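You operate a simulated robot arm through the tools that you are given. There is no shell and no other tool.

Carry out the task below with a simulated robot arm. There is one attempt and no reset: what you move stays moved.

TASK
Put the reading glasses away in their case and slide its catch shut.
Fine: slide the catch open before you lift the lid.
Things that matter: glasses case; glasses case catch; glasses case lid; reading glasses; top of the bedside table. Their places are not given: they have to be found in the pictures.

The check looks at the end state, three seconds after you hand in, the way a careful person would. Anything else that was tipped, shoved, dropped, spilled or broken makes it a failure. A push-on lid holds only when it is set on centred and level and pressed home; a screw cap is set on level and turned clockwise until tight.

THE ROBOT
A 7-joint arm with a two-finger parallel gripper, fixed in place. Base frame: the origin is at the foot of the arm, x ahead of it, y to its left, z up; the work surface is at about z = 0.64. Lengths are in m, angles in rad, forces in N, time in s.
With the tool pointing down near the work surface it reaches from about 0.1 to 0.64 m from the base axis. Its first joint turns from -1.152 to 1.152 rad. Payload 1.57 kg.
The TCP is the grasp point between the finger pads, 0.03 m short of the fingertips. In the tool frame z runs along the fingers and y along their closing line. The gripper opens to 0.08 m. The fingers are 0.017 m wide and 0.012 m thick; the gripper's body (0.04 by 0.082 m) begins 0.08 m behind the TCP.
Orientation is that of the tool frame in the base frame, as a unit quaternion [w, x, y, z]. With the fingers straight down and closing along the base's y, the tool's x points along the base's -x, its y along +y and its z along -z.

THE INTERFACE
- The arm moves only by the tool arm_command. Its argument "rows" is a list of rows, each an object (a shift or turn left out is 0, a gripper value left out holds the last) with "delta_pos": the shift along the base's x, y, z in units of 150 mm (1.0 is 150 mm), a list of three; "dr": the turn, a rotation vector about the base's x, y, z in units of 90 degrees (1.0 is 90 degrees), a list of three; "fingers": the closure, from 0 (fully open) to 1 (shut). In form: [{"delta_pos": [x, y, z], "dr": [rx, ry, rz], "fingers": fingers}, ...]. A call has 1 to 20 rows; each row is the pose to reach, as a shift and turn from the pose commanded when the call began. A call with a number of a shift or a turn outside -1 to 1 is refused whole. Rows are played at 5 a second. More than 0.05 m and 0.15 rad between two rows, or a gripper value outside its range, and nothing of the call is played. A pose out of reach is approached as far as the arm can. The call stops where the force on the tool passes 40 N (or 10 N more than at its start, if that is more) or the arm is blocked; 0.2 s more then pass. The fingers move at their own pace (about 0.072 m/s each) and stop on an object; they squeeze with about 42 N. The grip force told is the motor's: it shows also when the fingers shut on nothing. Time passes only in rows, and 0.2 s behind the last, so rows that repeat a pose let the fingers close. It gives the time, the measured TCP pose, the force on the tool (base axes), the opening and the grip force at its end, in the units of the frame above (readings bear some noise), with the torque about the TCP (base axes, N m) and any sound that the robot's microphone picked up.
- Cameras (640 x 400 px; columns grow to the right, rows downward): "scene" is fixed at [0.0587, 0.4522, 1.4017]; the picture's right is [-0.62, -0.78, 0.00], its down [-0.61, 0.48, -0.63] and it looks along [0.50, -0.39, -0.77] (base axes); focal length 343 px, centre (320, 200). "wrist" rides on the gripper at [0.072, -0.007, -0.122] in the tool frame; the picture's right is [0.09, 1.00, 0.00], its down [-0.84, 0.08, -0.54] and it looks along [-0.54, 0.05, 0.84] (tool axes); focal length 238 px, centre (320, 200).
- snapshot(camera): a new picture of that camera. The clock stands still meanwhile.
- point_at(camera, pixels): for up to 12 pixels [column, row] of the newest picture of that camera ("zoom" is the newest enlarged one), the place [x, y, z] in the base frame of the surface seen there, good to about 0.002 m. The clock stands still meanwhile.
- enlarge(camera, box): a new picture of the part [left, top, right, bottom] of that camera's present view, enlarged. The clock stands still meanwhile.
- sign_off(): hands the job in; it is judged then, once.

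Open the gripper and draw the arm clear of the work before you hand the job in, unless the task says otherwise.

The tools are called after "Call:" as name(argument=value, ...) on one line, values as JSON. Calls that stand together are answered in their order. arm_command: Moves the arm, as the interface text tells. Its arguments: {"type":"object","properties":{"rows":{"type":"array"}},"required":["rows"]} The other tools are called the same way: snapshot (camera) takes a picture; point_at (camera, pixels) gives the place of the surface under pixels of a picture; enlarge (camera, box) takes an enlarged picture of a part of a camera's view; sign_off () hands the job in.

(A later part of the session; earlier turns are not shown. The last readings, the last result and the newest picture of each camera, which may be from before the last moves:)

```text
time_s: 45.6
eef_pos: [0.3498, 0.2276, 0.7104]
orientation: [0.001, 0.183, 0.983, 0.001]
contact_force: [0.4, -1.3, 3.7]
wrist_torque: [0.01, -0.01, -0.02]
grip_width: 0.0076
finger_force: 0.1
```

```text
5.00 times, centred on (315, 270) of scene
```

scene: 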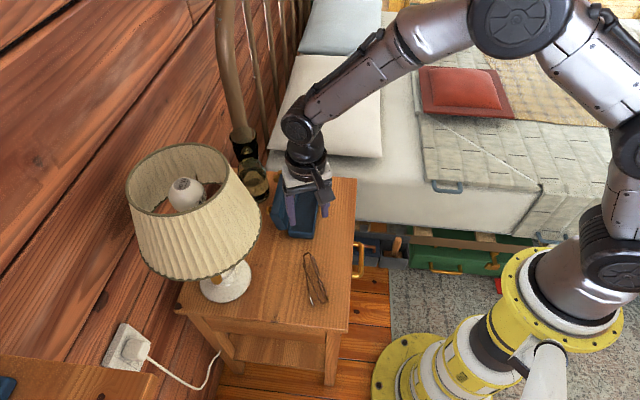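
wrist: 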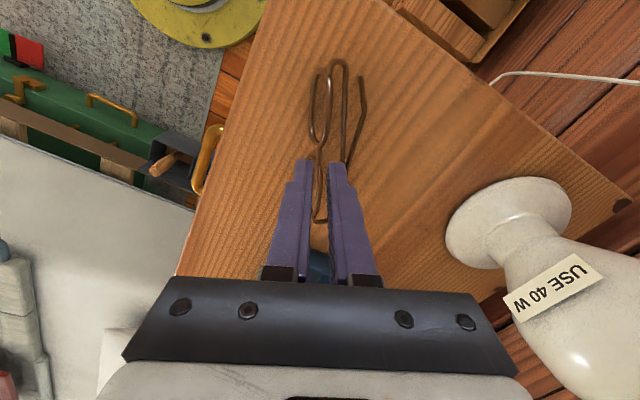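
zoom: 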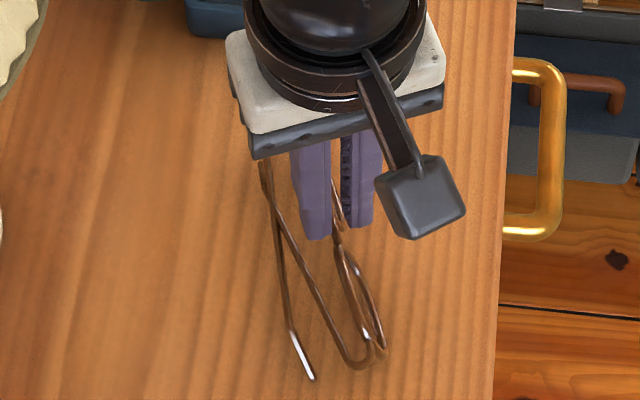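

Alignment looks good: bridge at x≈322 centred in the finger gap (300–342), temple at 403 outside the right finger. A 3.7 N reading needs rechecking, so I take a still reading.

Call:
arm_command(rows=[{"delta_pos": [0, 0, 0]}])

Call:
enlarge(camera="wrist", box=[290, 130, 350, 190])

```text
time_s: 46.0
eef_pos: [0.3507, 0.2255, 0.7099]
orientation: [0.001, 0.182, 0.983, 0.001]
contact_force: [0.6, -0.2, 3.6]
wrist_torque: [0.0, -0.05, -0.01]
grip_width: 0.008
finger_force: 0.1
```

```text
6.67 times, centred on (320, 160) of wrist
```

zoom: 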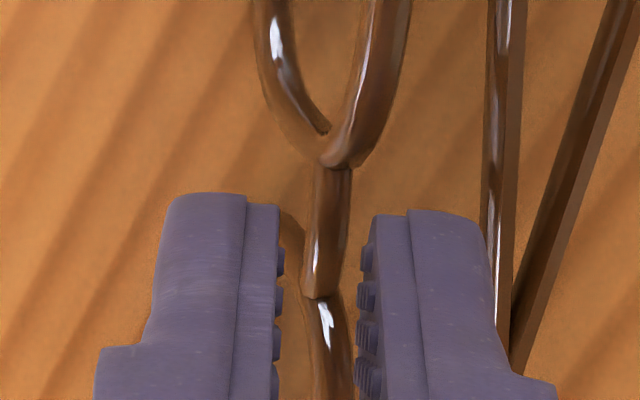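

A steady ~3.6 N upward remains. I check the scene view for any other contact (e.g. hand or arm near the lamp).

Call:
snapshot(camera="scene")

Call:
enlarge(camera="scene", box=[300, 240, 345, 310])

```text
taken
```

scene: 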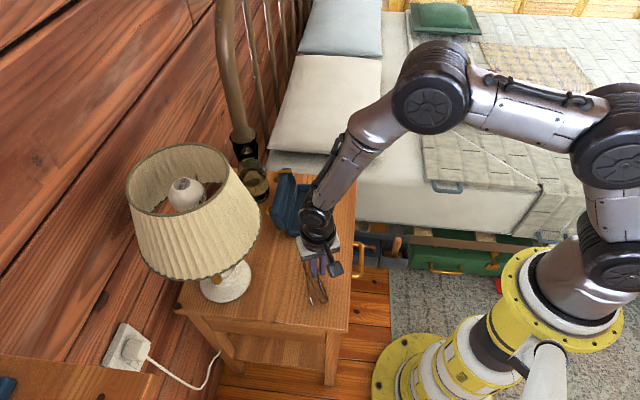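

```text
5.71 times, centred on (322, 275) of scene
```

zoom: 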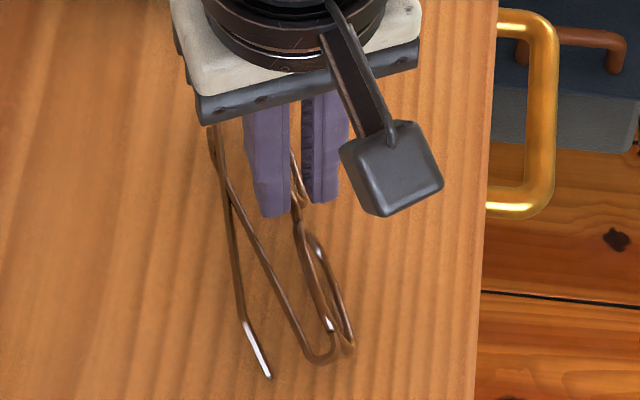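

No other contact is visible. I raise 3 mm to see whether the 3.6 N goes away, to locate what is touching.

Call:
arm_command(rows=[{"delta_pos": [0, 0, 0.01]}, {"delta_pos": [0, 0, 0.02]}, {"delta_pos": [0, 0, 0.02]}])

Call:
arm_command(rows=[{"delta_pos": [0, 0, 0]}])

```text
time_s: 46.8
eef_pos: [0.3501, 0.2248, 0.7126]
orientation: [0.001, 0.183, 0.983, 0.0]
contact_force: [-1.1, -0.4, 0.7]
wrist_torque: [-0.03, 0.0, 0.0]
grip_width: 0.0082
finger_force: 0.1
```

```text
time_s: 47.2
eef_pos: [0.3503, 0.2268, 0.7125]
orientation: [0.001, 0.182, 0.983, 0.0]
contact_force: [0.7, -0.7, -0.4]
wrist_torque: [0.02, 0.01, -0.01]
grip_width: 0.0082
finger_force: 0.0
```

Contact is real at tip height 0.6805 on lens B's nasal rim – the gap at the bridge is too narrow. Instead I'll grip the upper rim of the lens nearer the case, keeping fingertips above the temples (z≥0.670). I rise, open to 28 mm and move to (0.3765,0.2233).

Call:
arm_command(rows=[{"delta_pos": [0, 0, 0.1]}, {"delta_pos": [0.06, -0.007, 0.1], "fingers": 0.65}, {"delta_pos": [0.12, -0.014, 0.1]}, {"delta_pos": [0.175, -0.021, 0.1]}, {"delta_pos": [0.175, -0.021, 0.1]}])

Call:
enlarge(camera="wrist", box=[240, 90, 400, 215])

```text
time_s: 48.4
eef_pos: [0.3772, 0.2228, 0.7282]
orientation: [0.0, 0.182, 0.983, 0.0]
contact_force: [0.3, 0.3, -0.6]
wrist_torque: [-0.01, 0.0, -0.01]
grip_width: 0.0281
finger_force: 0.0
```

```text
3.20 times, centred on (320, 152) of wrist
```

zoom: 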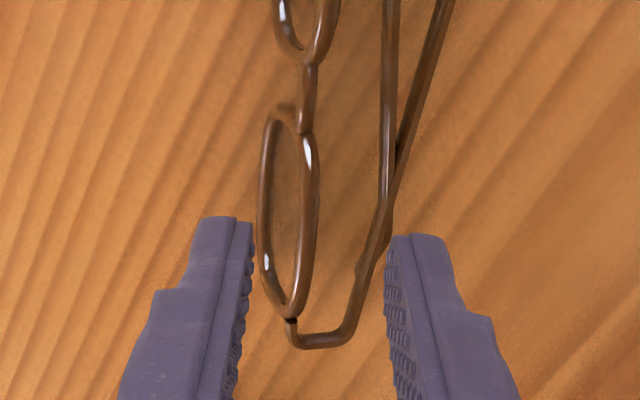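

Lens B's upper rim runs at x≈313, about 2 mm left of the finger axis (322). I shift 2 mm in −n and descend so the tips reach z≈0.670, straddling the lens rim but above the temples.

Call:
arm_command(rows=[{"delta_pos": [-0.0048, -0.0125, 0]}, {"delta_pos": [-0.0048, -0.0125, -0.06]}, {"delta_pos": [-0.0048, -0.0125, -0.12]}, {"delta_pos": [-0.0048, -0.0125, -0.16]}, {"delta_pos": [-0.0048, -0.0125, -0.19]}, {"delta_pos": [-0.0048, -0.0125, -0.19]}])

Call:
enlarge(camera="wrist", box=[240, 90, 400, 215])

Call:
enlarge(camera="scene", box=[285, 230, 345, 310])

```text
time_s: 49.8
eef_pos: [0.3767, 0.2221, 0.7005]
orientation: [0.001, 0.183, 0.983, 0.001]
contact_force: [-1.5, -0.1, 4.8]
wrist_torque: [0.06, -0.01, 0.04]
grip_width: 0.0278
finger_force: 0.0
```

```text
3.20 times, centred on (320, 152) of wrist
```

zoom: 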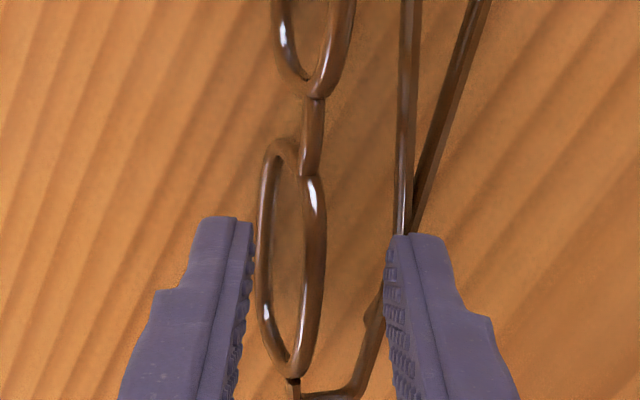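

```text
5.00 times, centred on (315, 270) of scene
```

zoom: 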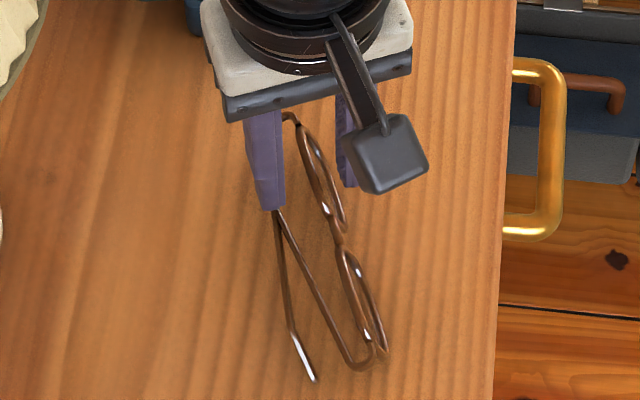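

4.8 N upward with torque indicates the back fingertip rests on the temples. I raise ~1.5 mm and close on the lens rim.

Call:
arm_command(rows=[{"delta_pos": [0, 0, 0.011]}, {"delta_pos": [0, 0, 0.011], "fingers": 0.8}, {"delta_pos": [0, 0, 0.011], "fingers": 0.9}, {"delta_pos": [0, 0, 0.011], "fingers": 1.0}, {"delta_pos": [0, 0, 0.011], "fingers": 1.0}])

Call:
enlarge(camera="wrist", box=[240, 90, 400, 215])

Call:
enlarge(camera="scene", box=[285, 230, 345, 310])

```text
time_s: 51.0
eef_pos: [0.3767, 0.2216, 0.7015]
orientation: [0.001, 0.183, 0.983, 0.0]
contact_force: [-4.7, -7.8, 26.1]
wrist_torque: [-0.16, 0.13, 0.05]
grip_width: 0.0086
finger_force: 26.9
```

```text
3.20 times, centred on (320, 152) of wrist
```

zoom: 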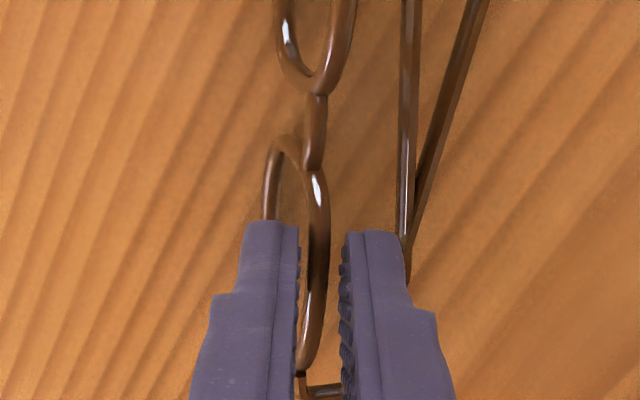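

```text
5.00 times, centred on (315, 270) of scene
```

zoom: 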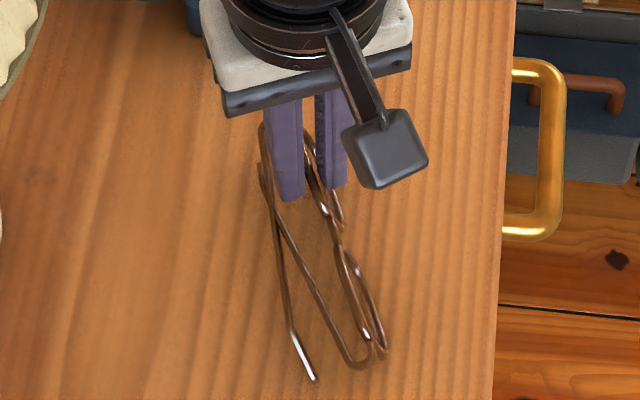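

The pads wedge on the tilted lens (width 8.6 mm, 26 N upward) because they reach too deep. I reopen, raise ~4 mm so only the top rim is gripped, and look again.

Call:
arm_command(rows=[{"delta_pos": [0, 0, 0], "fingers": 0.8}, {"delta_pos": [0, 0, 0], "fingers": 0.75}, {"delta_pos": [0, 0, 0.027]}, {"delta_pos": [0, 0, 0.027]}])

Call:
enlarge(camera="wrist", box=[240, 90, 400, 215])

Call:
enlarge(camera="scene", box=[285, 230, 345, 310])

```text
time_s: 52.0
eef_pos: [0.3768, 0.2218, 0.705]
orientation: [-0.001, 0.183, 0.983, -0.001]
contact_force: [-1.1, 0.1, -0.8]
wrist_torque: [0.0, 0.01, -0.01]
grip_width: 0.0198
finger_force: 0.0
```

```text
3.20 times, centred on (320, 152) of wrist
```

zoom: 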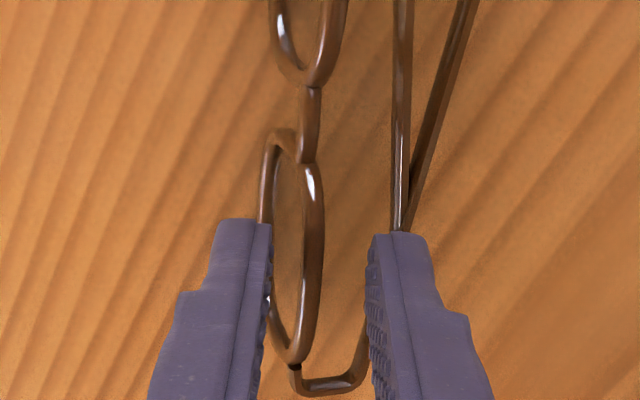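

```text
5.00 times, centred on (315, 270) of scene
```

zoom: 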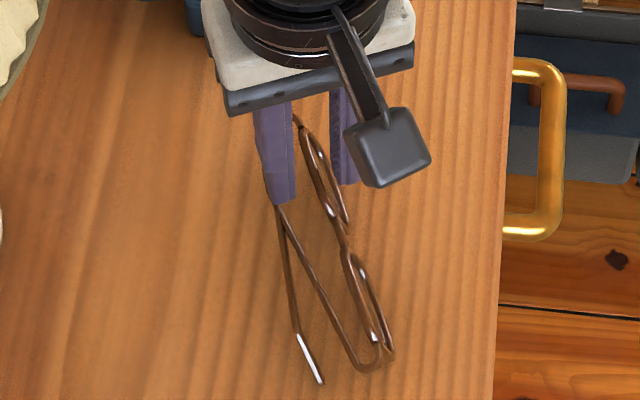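

The glasses settled back naturally, and the rim (x≈318) is centred between the fingers. I close on the top rim.

Call:
arm_command(rows=[{"delta_pos": [0, 0, 0], "fingers": 0.85}, {"delta_pos": [0, 0, 0], "fingers": 0.93}, {"delta_pos": [0, 0, 0], "fingers": 1.0}, {"delta_pos": [0, 0, 0], "fingers": 1.0}])

Call:
enlarge(camera="wrist", box=[240, 90, 400, 215])

Call:
enlarge(camera="scene", box=[285, 230, 345, 310])

```text
time_s: 53.0
eef_pos: [0.3764, 0.2211, 0.7064]
orientation: [0.0, 0.182, 0.983, 0.0]
contact_force: [-0.7, -1.5, 6.5]
wrist_torque: [-0.02, 0.22, 0.15]
grip_width: 0.0055
finger_force: 25.0
```

```text
3.20 times, centred on (320, 152) of wrist
```

zoom: 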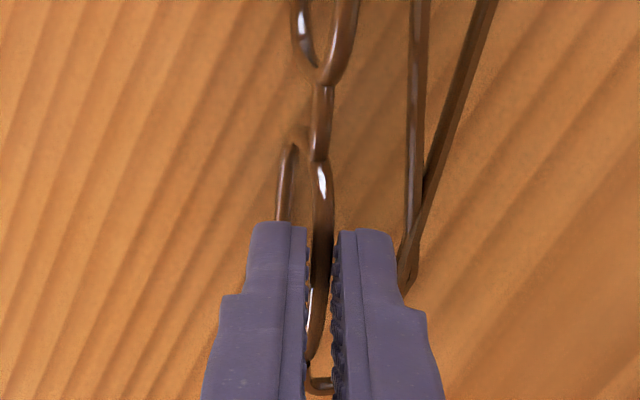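

```text
5.00 times, centred on (315, 270) of scene
```

zoom: 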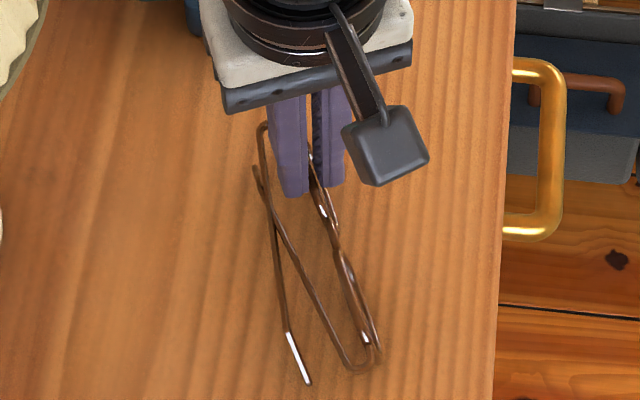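

The rim is held (width 5.5 mm, 25 N), the lens now nearly upright between the pads. I lift slowly by 3 cm and check.

Call:
arm_command(rows=[{"delta_pos": [0, 0, 0.03]}, {"delta_pos": [0, 0, 0.08]}, {"delta_pos": [0, 0, 0.14]}, {"delta_pos": [0, 0, 0.2]}, {"delta_pos": [0, 0, 0.2]}])

Call:
snapshot(camera="wrist")

Call:
enlarge(camera="scene", box=[275, 220, 345, 310])

```text
time_s: 54.2
eef_pos: [0.3768, 0.2207, 0.735]
orientation: [0.001, 0.182, 0.983, 0.0]
contact_force: [0.2, 0.6, -1.3]
wrist_torque: [-0.03, -0.03, -0.02]
grip_width: 0.0045
finger_force: 25.1
```

```text
taken
```

wrist: 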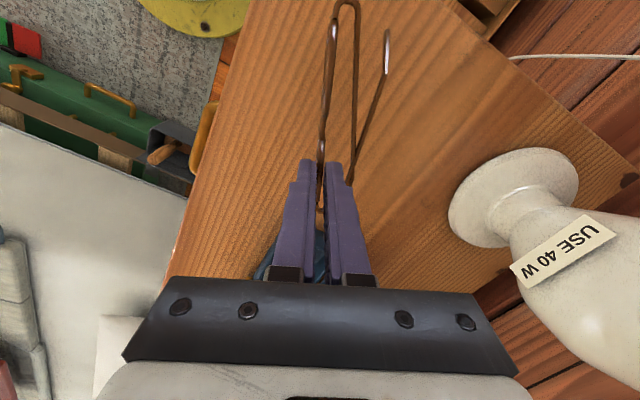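

```text
4.44 times, centred on (310, 265) of scene
```

zoom: 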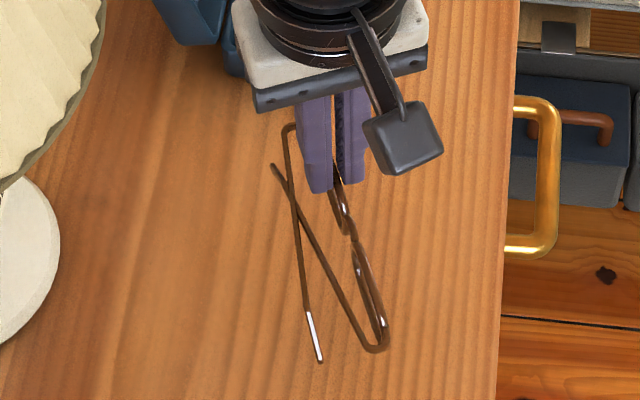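

The glasses are held with lenses vertical. I raise further and measure the held pose relative to the gripper.

Call:
arm_command(rows=[{"delta_pos": [0, 0, 0.1]}, {"delta_pos": [0, 0, 0.25]}, {"delta_pos": [0, 0, 0.4]}, {"delta_pos": [0, 0, 0.45]}, {"delta_pos": [0, 0, 0.45]}])

Call:
enlarge(camera="wrist", box=[250, 0, 410, 200])

Call:
enlarge(camera="scene", box=[265, 200, 355, 310])

```text
time_s: 55.4
eef_pos: [0.3752, 0.2205, 0.8029]
orientation: [0.0, 0.182, 0.983, 0.0]
contact_force: [0.5, -1.3, -0.8]
wrist_torque: [0.0, 0.04, 0.01]
grip_width: 0.0045
finger_force: 24.8
```

```text
2.00 times, centred on (330, 100) of wrist
```

zoom: 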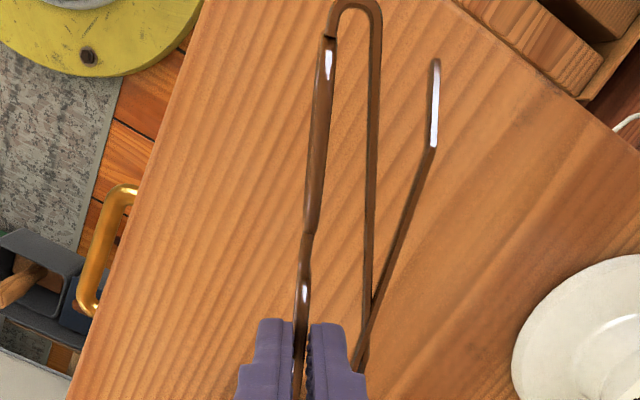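

```text
3.64 times, centred on (310, 255) of scene
```

zoom: 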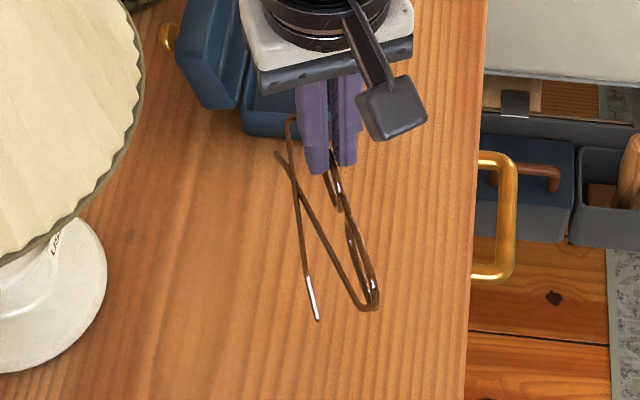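

I measure the held glasses' key points from the scene zoom.

Call:
point_at(camera="zoom", pixels=[[372, 306], [360, 300], [353, 240], [362, 270], [374, 288], [347, 213], [317, 316], [304, 276], [279, 155], [291, 122], [298, 190], [336, 185]])

Call:
enlarge(camera="scene", box=[300, 235, 345, 295])

```text
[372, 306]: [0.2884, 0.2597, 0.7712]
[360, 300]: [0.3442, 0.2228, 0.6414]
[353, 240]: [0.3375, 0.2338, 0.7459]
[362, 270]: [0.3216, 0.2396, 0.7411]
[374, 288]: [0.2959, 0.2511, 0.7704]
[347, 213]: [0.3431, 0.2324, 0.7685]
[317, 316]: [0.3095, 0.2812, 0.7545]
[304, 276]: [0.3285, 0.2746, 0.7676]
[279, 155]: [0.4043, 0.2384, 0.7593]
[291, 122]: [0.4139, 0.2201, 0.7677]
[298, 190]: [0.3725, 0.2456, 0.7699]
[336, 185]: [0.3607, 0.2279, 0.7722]
```

```text
6.67 times, centred on (322, 265) of scene
```

zoom: 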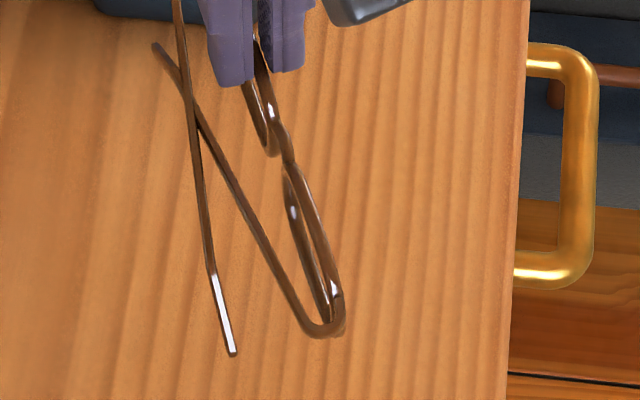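

The lens plane is vertical at n≈0.340 directly under the TCP, with temples ~35 mm behind; bottom of lenses ≈65 mm below TCP. I carry it over the case, turning 24° to align with the case's length.

Call:
arm_command(rows=[{"delta_pos": [0.0, 0.0, 0.08]}, {"delta_pos": [0.12, -0.09, 0.1], "dr": [0, 0, -0.034]}, {"delta_pos": [0.24, -0.18, 0.1], "dr": [0, 0, -0.067]}, {"delta_pos": [0.36, -0.27, 0.1], "dr": [0, 0, -0.1]}, {"delta_pos": [0.48, -0.36, 0.1], "dr": [0, 0, -0.134]}, {"delta_pos": [0.6, -0.46, 0.1], "dr": [0, 0, -0.167]}, {"delta_pos": [0.72, -0.56, 0.1], "dr": [0, 0, -0.2]}, {"delta_pos": [0.84, -0.66, 0.1], "dr": [0, 0, -0.234]}, {"delta_pos": [0.95, -0.75, 0.1], "dr": [0, 0, -0.267]}, {"delta_pos": [0.95, -0.75, 0.1], "dr": [0, 0, -0.267]}])

Call:
snapshot(camera="wrist")

Call:
enlarge(camera="scene", box=[250, 130, 350, 250])

```text
time_s: 57.6
eef_pos: [0.5192, 0.1081, 0.818]
orientation: [-0.001, 0.382, 0.924, 0.0]
contact_force: [-0.6, 0.1, -0.8]
wrist_torque: [0.02, 0.0, -0.02]
grip_width: 0.0046
finger_force: 24.7
```

```text
taken
```

wrist: 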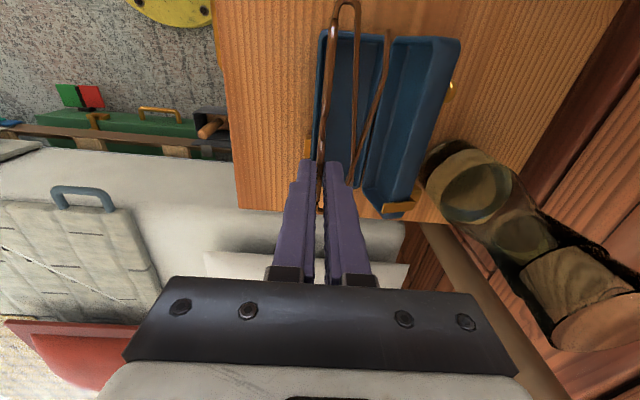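

```text
3.33 times, centred on (300, 190) of scene
```

zoom: 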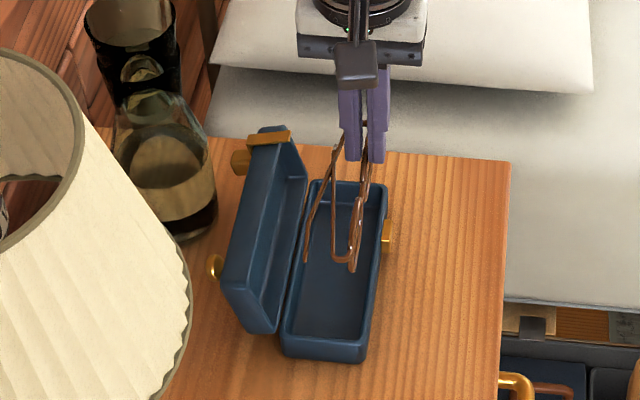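

The glasses hang over the case. I re-measure the base rim (outer/inner corners) and the open lid in the scene zoom.

Call:
point_at(camera="zoom", pixels=[[383, 188], [377, 194], [318, 184], [323, 190], [361, 346], [357, 338], [287, 338], [293, 329], [374, 250], [380, 215], [300, 270], [325, 335]])

Call:
enlarge(camera="scene", box=[275, 175, 325, 245])

```text
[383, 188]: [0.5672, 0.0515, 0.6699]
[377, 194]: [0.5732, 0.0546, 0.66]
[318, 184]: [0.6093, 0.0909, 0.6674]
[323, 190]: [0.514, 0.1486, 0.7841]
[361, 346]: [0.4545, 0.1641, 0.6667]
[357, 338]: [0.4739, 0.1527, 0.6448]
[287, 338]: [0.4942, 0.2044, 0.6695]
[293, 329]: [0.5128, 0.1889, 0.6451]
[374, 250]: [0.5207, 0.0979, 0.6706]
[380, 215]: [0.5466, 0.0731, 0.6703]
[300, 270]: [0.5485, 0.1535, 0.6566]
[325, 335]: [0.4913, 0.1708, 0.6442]
```

```text
5.71 times, centred on (300, 210) of scene
```

zoom: 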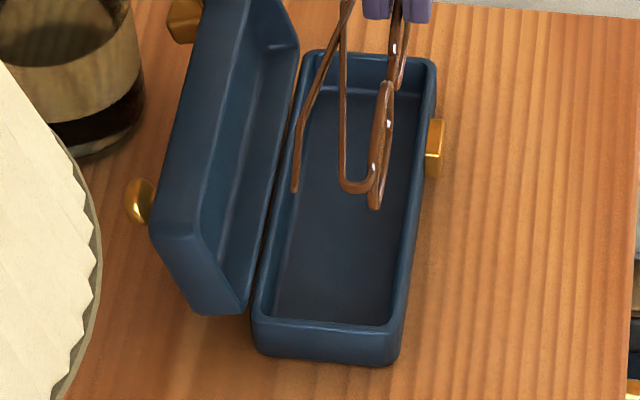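

I probe across the front and back rims in this closer zoom to find the inner walls.

Call:
point_at(camera="zoom", pixels=[[398, 230], [403, 230], [407, 230], [411, 230], [415, 230], [420, 230], [262, 290], [267, 290], [272, 290], [277, 290], [282, 290], [287, 290]])

Call:
point_at(camera="zoom", pixels=[[320, 322], [320, 328], [320, 333], [320, 338], [320, 316], [365, 62], [365, 68], [365, 75], [365, 82], [365, 90], [365, 100], [365, 56]])

```text
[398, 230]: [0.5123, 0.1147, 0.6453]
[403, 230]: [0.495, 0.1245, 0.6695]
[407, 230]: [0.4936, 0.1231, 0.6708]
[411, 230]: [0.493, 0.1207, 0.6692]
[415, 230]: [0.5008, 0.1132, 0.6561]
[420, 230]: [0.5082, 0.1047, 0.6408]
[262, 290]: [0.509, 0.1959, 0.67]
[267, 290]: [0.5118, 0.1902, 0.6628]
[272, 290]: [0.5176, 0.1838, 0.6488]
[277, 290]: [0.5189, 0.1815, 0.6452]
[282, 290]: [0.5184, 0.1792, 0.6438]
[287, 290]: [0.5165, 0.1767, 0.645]
```

```text
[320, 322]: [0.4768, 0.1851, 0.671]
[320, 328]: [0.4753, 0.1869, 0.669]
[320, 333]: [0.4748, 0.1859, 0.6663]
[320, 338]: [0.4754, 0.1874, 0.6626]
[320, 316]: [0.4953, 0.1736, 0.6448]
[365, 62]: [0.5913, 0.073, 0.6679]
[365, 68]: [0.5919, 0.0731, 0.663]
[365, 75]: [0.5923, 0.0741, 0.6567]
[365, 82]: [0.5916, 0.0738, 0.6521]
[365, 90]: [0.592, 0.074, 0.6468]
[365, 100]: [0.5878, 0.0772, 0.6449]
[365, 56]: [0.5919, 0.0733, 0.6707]
```

Inner cavity: v from −0.439 to −0.496, u from 0.208 to 0.3665. Now I measure the held glasses' near end and temple tip relative to it.

Call:
point_at(camera="zoom", pixels=[[373, 206], [357, 191], [345, 180], [294, 190], [300, 140], [383, 95], [388, 120], [375, 150], [397, 45], [341, 100], [375, 180], [403, 70]])

Call:
enlarge(camera="wrist", box=[270, 0, 470, 220])

```text
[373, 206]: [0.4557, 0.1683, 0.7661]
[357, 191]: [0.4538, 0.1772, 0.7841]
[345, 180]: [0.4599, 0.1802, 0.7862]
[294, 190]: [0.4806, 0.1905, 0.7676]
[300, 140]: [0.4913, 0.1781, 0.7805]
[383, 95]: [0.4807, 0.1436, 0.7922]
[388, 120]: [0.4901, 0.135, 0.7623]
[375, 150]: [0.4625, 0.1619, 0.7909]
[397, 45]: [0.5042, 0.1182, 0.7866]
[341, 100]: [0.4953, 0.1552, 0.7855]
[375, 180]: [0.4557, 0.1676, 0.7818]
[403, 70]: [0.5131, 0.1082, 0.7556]
```

```text
1.82 times, centred on (370, 110) of wrist
```

zoom: 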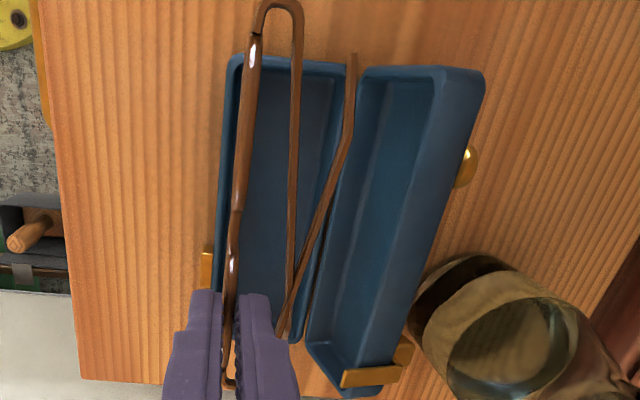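

Glasses' near end is at u≈0.1945 (offset −0.096 from TCP), so centring needs TCP at u≈0.318, v≈−0.450, i.e. (0.543,0.0934). I move there and lower until the lens bottoms are just above the rim.

Call:
arm_command(rows=[{"delta_pos": [0.08, -0.049, 0]}, {"delta_pos": [0.159, -0.098, 0]}, {"delta_pos": [0.159, -0.098, -0.15]}, {"delta_pos": [0.159, -0.098, -0.3]}, {"delta_pos": [0.159, -0.098, -0.42]}, {"delta_pos": [0.159, -0.098, -0.5]}, {"delta_pos": [0.159, -0.098, -0.5]}])

Call:
enlarge(camera="wrist", box=[250, 40, 450, 220])

Call:
enlarge(camera="scene", box=[275, 160, 335, 245])

```text
time_s: 59.2
eef_pos: [0.5414, 0.0952, 0.7419]
orientation: [0.0, 0.383, 0.924, 0.0]
contact_force: [0.3, -0.1, -0.3]
wrist_torque: [-0.04, 0.01, -0.02]
grip_width: 0.0047
finger_force: 25.2
```

```text
2.22 times, centred on (350, 130) of wrist
```

zoom: 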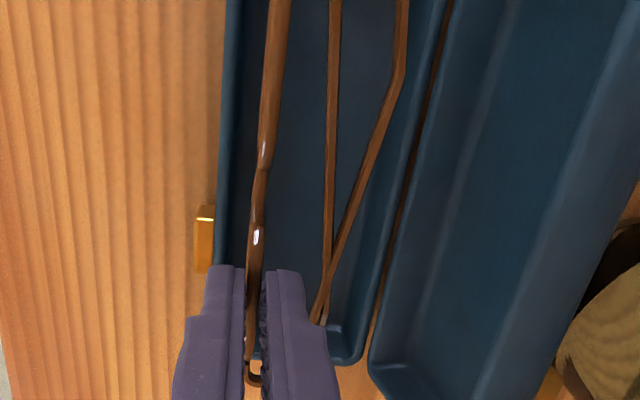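

```text
4.71 times, centred on (305, 202) of scene
```

zoom: 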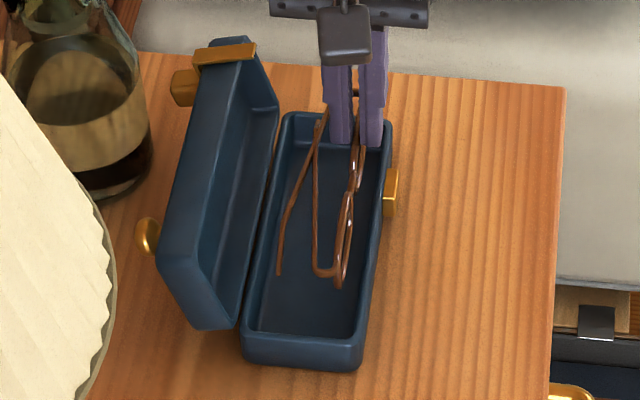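

Positions look right; I verify the near end and temple tip numerically before lowering into the cavity.

Call:
point_at(camera="zoom", pixels=[[339, 284], [317, 270], [279, 272], [284, 225], [348, 240], [357, 165], [330, 277], [346, 200], [361, 150], [319, 125], [345, 262], [316, 220]])

```text
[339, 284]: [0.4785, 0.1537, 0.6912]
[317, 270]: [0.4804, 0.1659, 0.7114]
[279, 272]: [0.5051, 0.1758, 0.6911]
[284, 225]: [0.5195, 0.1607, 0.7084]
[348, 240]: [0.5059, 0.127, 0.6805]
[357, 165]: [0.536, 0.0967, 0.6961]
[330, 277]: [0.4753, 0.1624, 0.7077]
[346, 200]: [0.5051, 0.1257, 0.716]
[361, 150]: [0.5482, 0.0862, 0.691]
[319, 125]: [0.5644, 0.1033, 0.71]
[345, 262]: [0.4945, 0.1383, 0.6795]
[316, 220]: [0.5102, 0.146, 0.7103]
```

All inside the cavity limits (v −0.446…−0.483, u 0.22…0.35). I lower ~31 mm, then creep until the lenses touch the floor.

Call:
arm_command(rows=[{"delta_pos": [0, 0, -0.06]}, {"delta_pos": [0, 0, -0.12]}, {"delta_pos": [0, 0, -0.17]}, {"delta_pos": [0, 0, -0.2]}, {"delta_pos": [0, 0, -0.2]}])

Call:
enlarge(camera="scene", box=[275, 160, 335, 245])

```text
time_s: 60.4
eef_pos: [0.5426, 0.0949, 0.7124]
orientation: [0.0, 0.383, 0.924, 0.0]
contact_force: [-0.6, 0.6, -0.1]
wrist_torque: [0.0, 0.02, 0.01]
grip_width: 0.0048
finger_force: 25.1
```

```text
4.71 times, centred on (305, 202) of scene
```

zoom: 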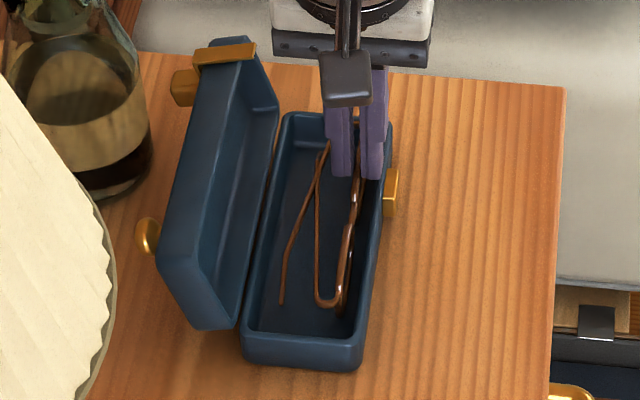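

No contact yet at 0.7124. I creep down another 3 mm.

Call:
arm_command(rows=[{"delta_pos": [0, 0, -0.007]}, {"delta_pos": [0, 0, -0.014]}, {"delta_pos": [0, 0, -0.02]}, {"delta_pos": [0, 0, -0.02]}])

```text
time_s: 61.4
eef_pos: [0.5433, 0.095, 0.7117]
orientation: [0.002, 0.383, 0.924, 0.0]
contact_force: [-1.9, 0.2, 8.0]
wrist_torque: [0.17, 0.28, -0.01]
grip_width: 0.0048
finger_force: 25.1
```

Touchdown: 8 N upward at z≈0.711. I relieve slightly and open the fingers gradually so the frame leans back gently.

Call:
arm_command(rows=[{"delta_pos": [0, 0, 0.006]}, {"delta_pos": [0, 0, 0.006], "fingers": 0.94}, {"delta_pos": [0, 0, 0.006], "fingers": 0.92}, {"delta_pos": [0, 0, 0.006], "fingers": 0.9}, {"delta_pos": [0, 0, 0.006], "fingers": 0.88}, {"delta_pos": [0, 0, 0.006], "fingers": 0.85}, {"delta_pos": [0, 0, 0.006], "fingers": 0.82}, {"delta_pos": [0, 0, 0.006], "fingers": 0.78}, {"delta_pos": [0, 0, 0.006], "fingers": 0.74}, {"delta_pos": [0, 0, 0.006], "fingers": 0.7}, {"delta_pos": [0, 0, 0.006], "fingers": 0.66}, {"delta_pos": [0, 0, 0.006], "fingers": 0.62}, {"delta_pos": [0, 0, 0.006], "fingers": 0.58}, {"delta_pos": [0, 0, 0.006], "fingers": 0.55}, {"delta_pos": [0, 0, 0.006], "fingers": 0.55}])

Call:
enlarge(camera="scene", box=[275, 160, 335, 245])

Call:
enlarge(camera="wrist", box=[220, 40, 420, 220])

```text
time_s: 64.6
eef_pos: [0.5426, 0.094, 0.7102]
orientation: [0.0, 0.382, 0.924, 0.0]
contact_force: [0.0, -0.5, -0.3]
wrist_torque: [0.0, 0.01, -0.02]
grip_width: 0.0359
finger_force: 0.0
```

```text
4.71 times, centred on (305, 202) of scene
```

zoom: 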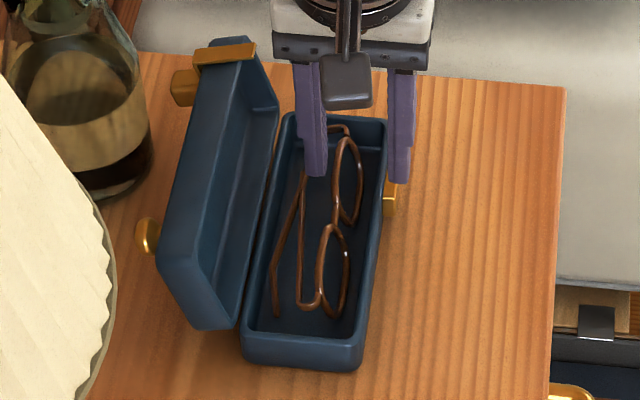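

```text
2.22 times, centred on (320, 130) of wrist
```

zoom: 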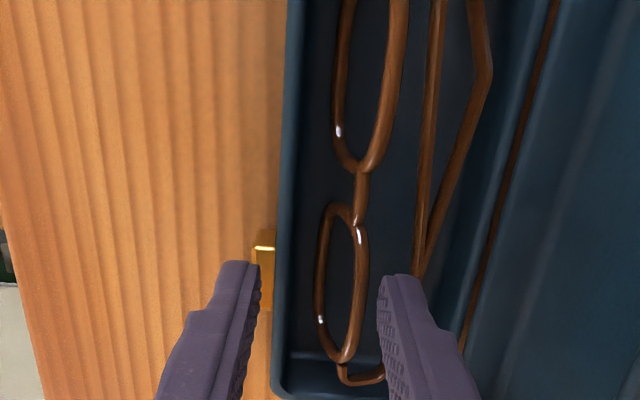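

The glasses rest in the case in their natural leaning pose. I raise the hand straight up and inspect.

Call:
arm_command(rows=[{"delta_pos": [0, 0, 0.05]}, {"delta_pos": [0, 0, 0.15]}, {"delta_pos": [0, 0, 0.35]}, {"delta_pos": [0, 0, 0.6]}, {"delta_pos": [0, 0, 0.8]}, {"delta_pos": [0, 0, 0.8]}])

Call:
enlarge(camera="scene", box=[275, 160, 335, 245])

Call:
snapshot(camera="wrist")

```text
time_s: 66.0
eef_pos: [0.5416, 0.0935, 0.8323]
orientation: [-0.001, 0.383, 0.924, 0.0]
contact_force: [-1.1, -0.3, 0.7]
wrist_torque: [0.02, 0.0, 0.02]
grip_width: 0.0362
finger_force: 0.1
```

```text
4.71 times, centred on (305, 202) of scene
```

zoom: 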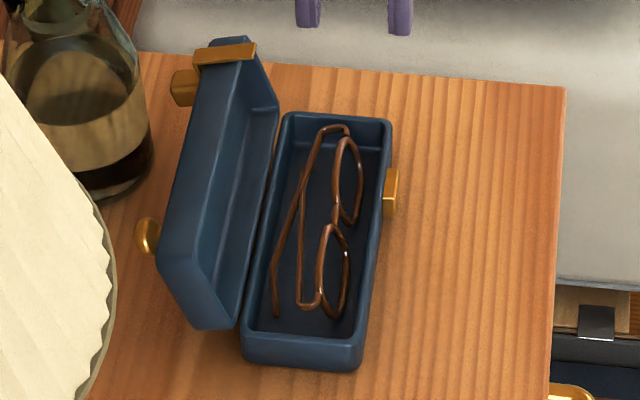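

```text
taken
```

wrist: 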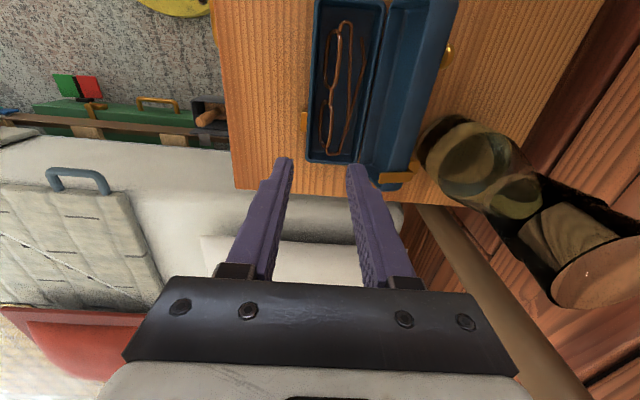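

Glasses are inside. I check their heights and positions against the cavity.

Call:
point_at(camera="zoom", pixels=[[341, 150], [325, 240], [335, 205], [345, 315], [308, 305], [277, 312], [273, 268], [304, 180], [325, 130], [345, 128], [360, 180], [347, 270]])

Call:
point_at(camera="zoom", pixels=[[270, 95], [250, 60], [200, 320], [236, 325], [210, 45], [180, 90], [148, 235], [260, 55], [170, 240], [230, 50], [185, 75], [245, 45]])

```text
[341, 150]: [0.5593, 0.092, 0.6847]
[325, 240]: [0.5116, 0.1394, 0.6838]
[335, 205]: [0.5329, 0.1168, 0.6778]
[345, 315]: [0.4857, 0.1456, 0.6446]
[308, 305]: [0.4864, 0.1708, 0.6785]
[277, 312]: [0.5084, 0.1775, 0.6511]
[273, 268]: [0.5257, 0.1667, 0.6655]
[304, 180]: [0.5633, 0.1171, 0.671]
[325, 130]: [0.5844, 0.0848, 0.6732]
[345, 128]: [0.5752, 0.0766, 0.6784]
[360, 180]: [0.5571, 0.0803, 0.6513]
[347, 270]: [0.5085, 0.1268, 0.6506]
```

```text
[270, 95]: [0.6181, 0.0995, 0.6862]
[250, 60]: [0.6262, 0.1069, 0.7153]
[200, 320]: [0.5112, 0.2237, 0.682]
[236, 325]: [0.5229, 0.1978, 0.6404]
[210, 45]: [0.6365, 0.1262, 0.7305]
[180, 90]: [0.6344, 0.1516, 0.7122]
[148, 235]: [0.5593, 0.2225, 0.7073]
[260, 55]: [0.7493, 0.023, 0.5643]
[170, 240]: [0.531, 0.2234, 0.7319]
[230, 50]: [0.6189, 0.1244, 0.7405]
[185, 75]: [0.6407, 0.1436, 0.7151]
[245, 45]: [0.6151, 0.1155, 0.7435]
```

Glasses top is at z≈0.685, all inside the cavity. Next I close the lid: first turn the hand back to close along the case's length and close the fingers, staying high.

Call:
arm_command(rows=[{"delta_pos": [0, 0, 0.05], "dr": [0, 0, 0.083], "fingers": 1.0}, {"delta_pos": [0, 0, 0.1], "dr": [0, 0, 0.167]}, {"delta_pos": [0, 0, 0.15], "dr": [0, 0, 0.25]}, {"delta_pos": [0, 0, 0.2], "dr": [0, 0, 0.333]}, {"delta_pos": [0, 0, 0.2], "dr": [0, 0, 0.417]}, {"delta_pos": [0, 0, 0.2], "dr": [0, 0, 0.5]}, {"delta_pos": [0, 0, 0.2], "dr": [0, 0, 0.583]}, {"delta_pos": [0, 0, 0.2], "dr": [0, 0, 0.667]}, {"delta_pos": [0, 0, 0.2], "dr": [0, 0, 0.75]}, {"delta_pos": [0, 0, 0.2], "dr": [0, 0, 0.833]}, {"delta_pos": [0, 0, 0.2], "dr": [0, 0, 0.917]}, {"delta_pos": [0, 0, 0.2], "dr": [0, 0, 1.0]}, {"delta_pos": [0, 0, 0.2], "dr": [0, 0, 1.0]}])

Call:
snapshot(camera="scene")

Call:
snapshot(camera="wrist")

```text
time_s: 68.8
eef_pos: [0.5426, 0.0949, 0.8615]
orientation: [0.0, -0.383, 0.924, 0.001]
contact_force: [0.2, 0.6, 0.1]
wrist_torque: [-0.02, 0.03, -0.01]
grip_width: 0.0
finger_force: 21.4
```

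```text
taken
```

scene: 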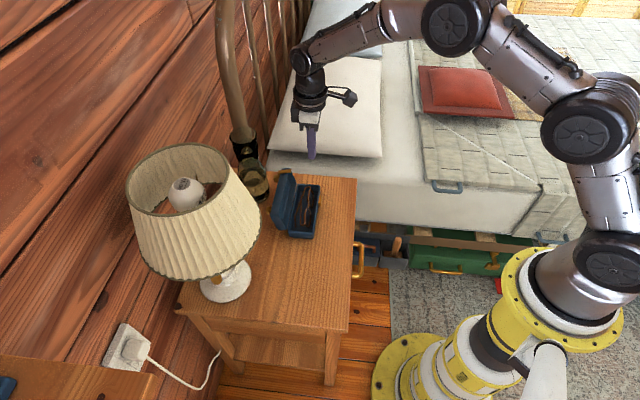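

```text
taken
```

wrist: 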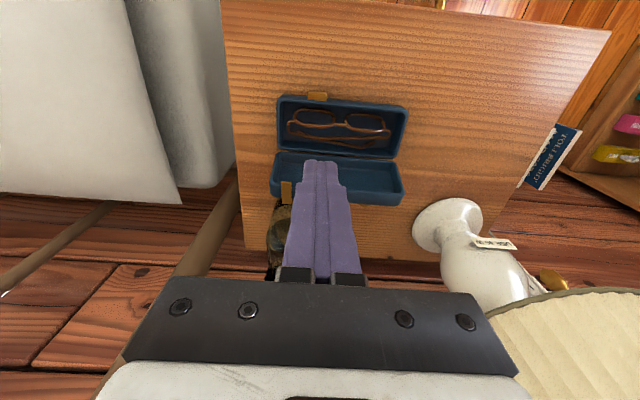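

The hand is oriented; the wrist view shows the glasses in the base and the open lid behind. I zoom to measure the lid edge before pushing from behind.

Call:
enlarge(camera="wrist", box=[260, 80, 420, 220])

Call:
point_at(camera="zoom", pixels=[[70, 330], [120, 370], [480, 370], [590, 385], [560, 330], [130, 260], [520, 290], [480, 350], [130, 200], [545, 230], [90, 70], [580, 120]])

```text
2.86 times, centred on (340, 150) of wrist
```

zoom: 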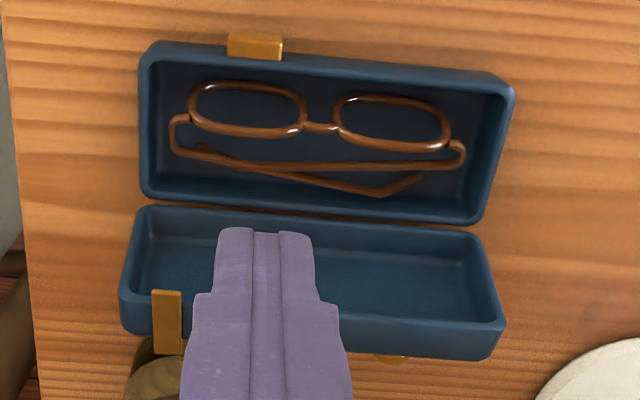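

```text
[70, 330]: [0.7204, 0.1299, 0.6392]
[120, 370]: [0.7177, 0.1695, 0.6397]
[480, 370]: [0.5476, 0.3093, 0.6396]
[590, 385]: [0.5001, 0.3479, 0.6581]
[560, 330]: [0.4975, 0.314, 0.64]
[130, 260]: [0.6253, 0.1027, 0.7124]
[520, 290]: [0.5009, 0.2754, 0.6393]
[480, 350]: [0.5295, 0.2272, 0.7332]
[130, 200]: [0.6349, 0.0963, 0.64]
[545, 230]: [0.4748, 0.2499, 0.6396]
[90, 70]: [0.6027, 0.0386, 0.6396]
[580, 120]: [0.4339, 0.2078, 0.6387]
```

I measure the lid's upper wall edges from this zoom.

Call:
point_at(camera="zoom", pixels=[[440, 322], [440, 328], [440, 340], [440, 352], [135, 300], [135, 325], [500, 330], [490, 352], [390, 357], [165, 295], [165, 345], [150, 210]])

```text
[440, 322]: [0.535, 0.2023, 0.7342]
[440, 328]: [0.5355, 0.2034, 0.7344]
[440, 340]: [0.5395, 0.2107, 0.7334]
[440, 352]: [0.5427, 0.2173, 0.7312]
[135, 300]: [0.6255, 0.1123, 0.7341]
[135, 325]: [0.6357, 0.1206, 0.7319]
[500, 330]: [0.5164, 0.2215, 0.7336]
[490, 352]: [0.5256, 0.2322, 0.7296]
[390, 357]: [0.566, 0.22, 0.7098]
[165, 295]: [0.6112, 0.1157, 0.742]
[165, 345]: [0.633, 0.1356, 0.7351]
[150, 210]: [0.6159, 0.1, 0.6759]
```

Lid's outer top edge is at v≈−0.538, z≈0.73. I move behind the lid at u≈0.265 (between knob and carafe), staying high first.

Call:
arm_command(rows=[{"delta_pos": [0.05, 0.15, 0]}, {"delta_pos": [0.1, 0.3, 0]}, {"delta_pos": [0.15, 0.45, 0]}, {"delta_pos": [0.2, 0.6, 0]}, {"delta_pos": [0.258, 0.744, 0]}, {"delta_pos": [0.258, 0.744, 0]}])

Call:
snapshot(camera="wrist")

Call:
enlarge(camera="scene", box=[220, 80, 350, 245])

```text
time_s: 70.2
eef_pos: [0.5812, 0.2054, 0.861]
orientation: [0.001, -0.383, 0.924, 0.0]
contact_force: [-0.4, 0.1, 0.0]
wrist_torque: [-0.02, 0.02, -0.02]
grip_width: 0.0
finger_force: 21.3
```

```text
taken
```

wrist: 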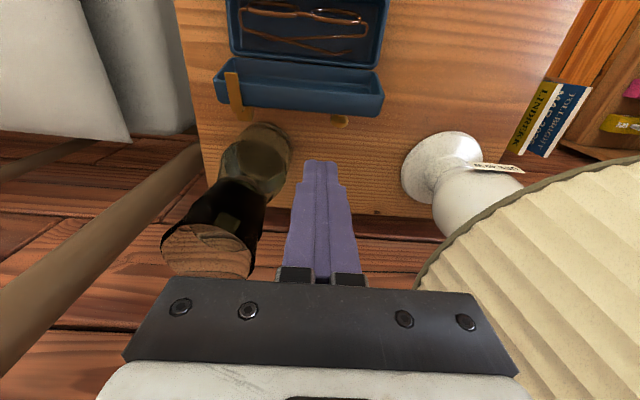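

```text
2.42 times, centred on (285, 162) of scene
```

zoom: 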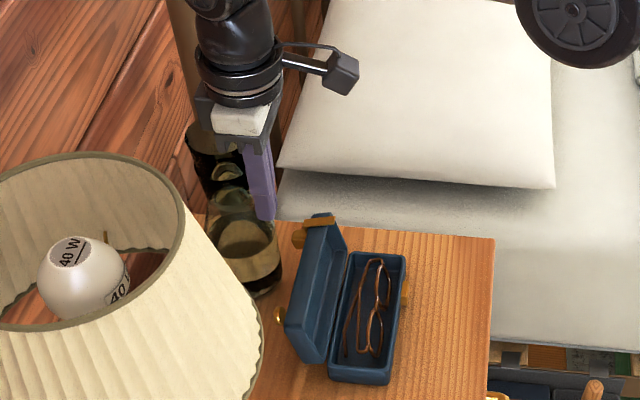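

I verify the tumbler/carafe position relative to the hand from this view before descending.

Call:
point_at(camera="wrist", pixels=[[207, 248], [165, 240], [248, 250], [210, 270], [205, 225], [262, 200], [290, 150], [240, 140], [265, 185], [255, 225], [335, 122], [233, 100]])

```text
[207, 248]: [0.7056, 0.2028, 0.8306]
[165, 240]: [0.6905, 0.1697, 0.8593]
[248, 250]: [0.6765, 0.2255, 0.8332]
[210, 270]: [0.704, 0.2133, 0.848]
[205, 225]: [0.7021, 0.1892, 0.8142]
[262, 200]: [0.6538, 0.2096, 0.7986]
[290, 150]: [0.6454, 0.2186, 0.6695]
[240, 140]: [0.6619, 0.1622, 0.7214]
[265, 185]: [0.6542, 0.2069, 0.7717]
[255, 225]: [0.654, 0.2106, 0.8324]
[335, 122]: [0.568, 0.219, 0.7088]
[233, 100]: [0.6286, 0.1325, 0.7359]
```

Tumbler's nearest surface is ~27 mm from the hand's corner, so descending is safe. I lower behind the lid to fingertip z≈0.715.

Call:
arm_command(rows=[{"delta_pos": [0, 0, -0.2]}, {"delta_pos": [0, 0, -0.4]}, {"delta_pos": [0, 0, -0.6]}, {"delta_pos": [0, 0, -0.76]}, {"delta_pos": [0, 0, -0.76]}])

Call:
snapshot(camera="wrist")

Call:
enlarge(camera="scene", box=[240, 130, 350, 245])

```text
time_s: 71.4
eef_pos: [0.5815, 0.2067, 0.7454]
orientation: [0.0, -0.383, 0.924, 0.0]
contact_force: [-0.6, -0.2, 0.2]
wrist_torque: [0.02, 0.0, -0.01]
grip_width: 0.0
finger_force: 21.4
```

```text
taken
```

wrist: 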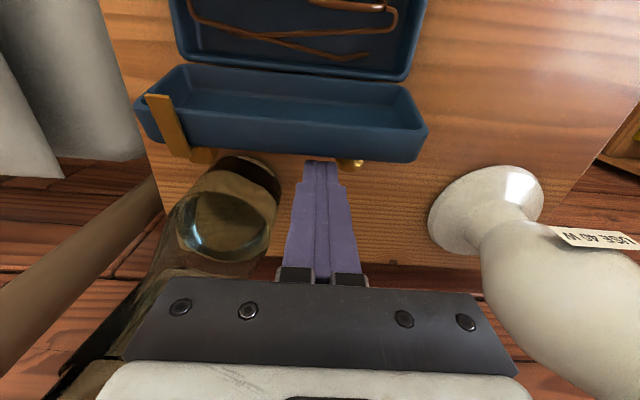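

```text
3.48 times, centred on (295, 188) of scene
```

zoom: 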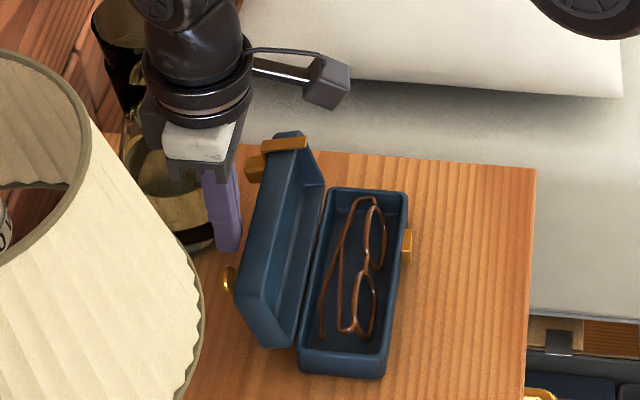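

The finger is behind the lid, clear of everything. I push the lid slowly forward (+v) about 30 mm and check.

Call:
arm_command(rows=[{"delta_pos": [-0.025, -0.025, 0]}, {"delta_pos": [-0.05, -0.05, 0]}, {"delta_pos": [-0.075, -0.075, 0]}, {"delta_pos": [-0.1, -0.1, 0]}, {"delta_pos": [-0.12, -0.12, 0]}, {"delta_pos": [-0.142, -0.142, 0]}, {"delta_pos": [-0.142, -0.142, 0]}])

Call:
enlarge(camera="scene", box=[240, 130, 350, 245])

Call:
snapshot(camera="wrist")

```text
time_s: 73.0
eef_pos: [0.5596, 0.1842, 0.7466]
orientation: [0.0, -0.383, 0.924, 0.0]
contact_force: [0.0, 0.0, 0.1]
wrist_torque: [0.02, 0.03, -0.01]
grip_width: 0.0001
finger_force: 21.2
```

```text
3.48 times, centred on (295, 188) of scene
```

zoom: 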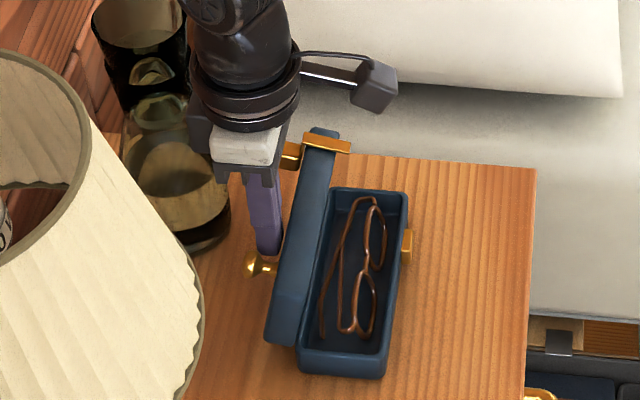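

```text
taken
```

wrist: 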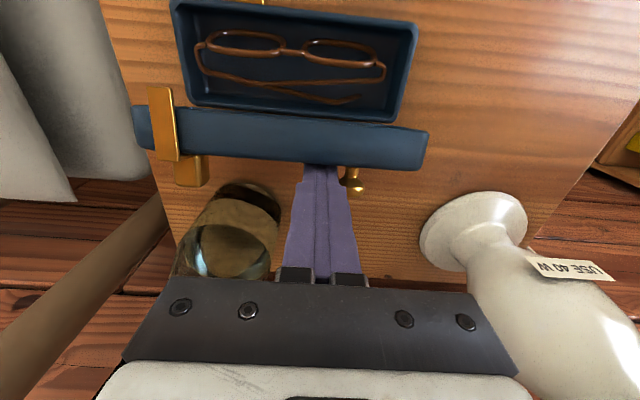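

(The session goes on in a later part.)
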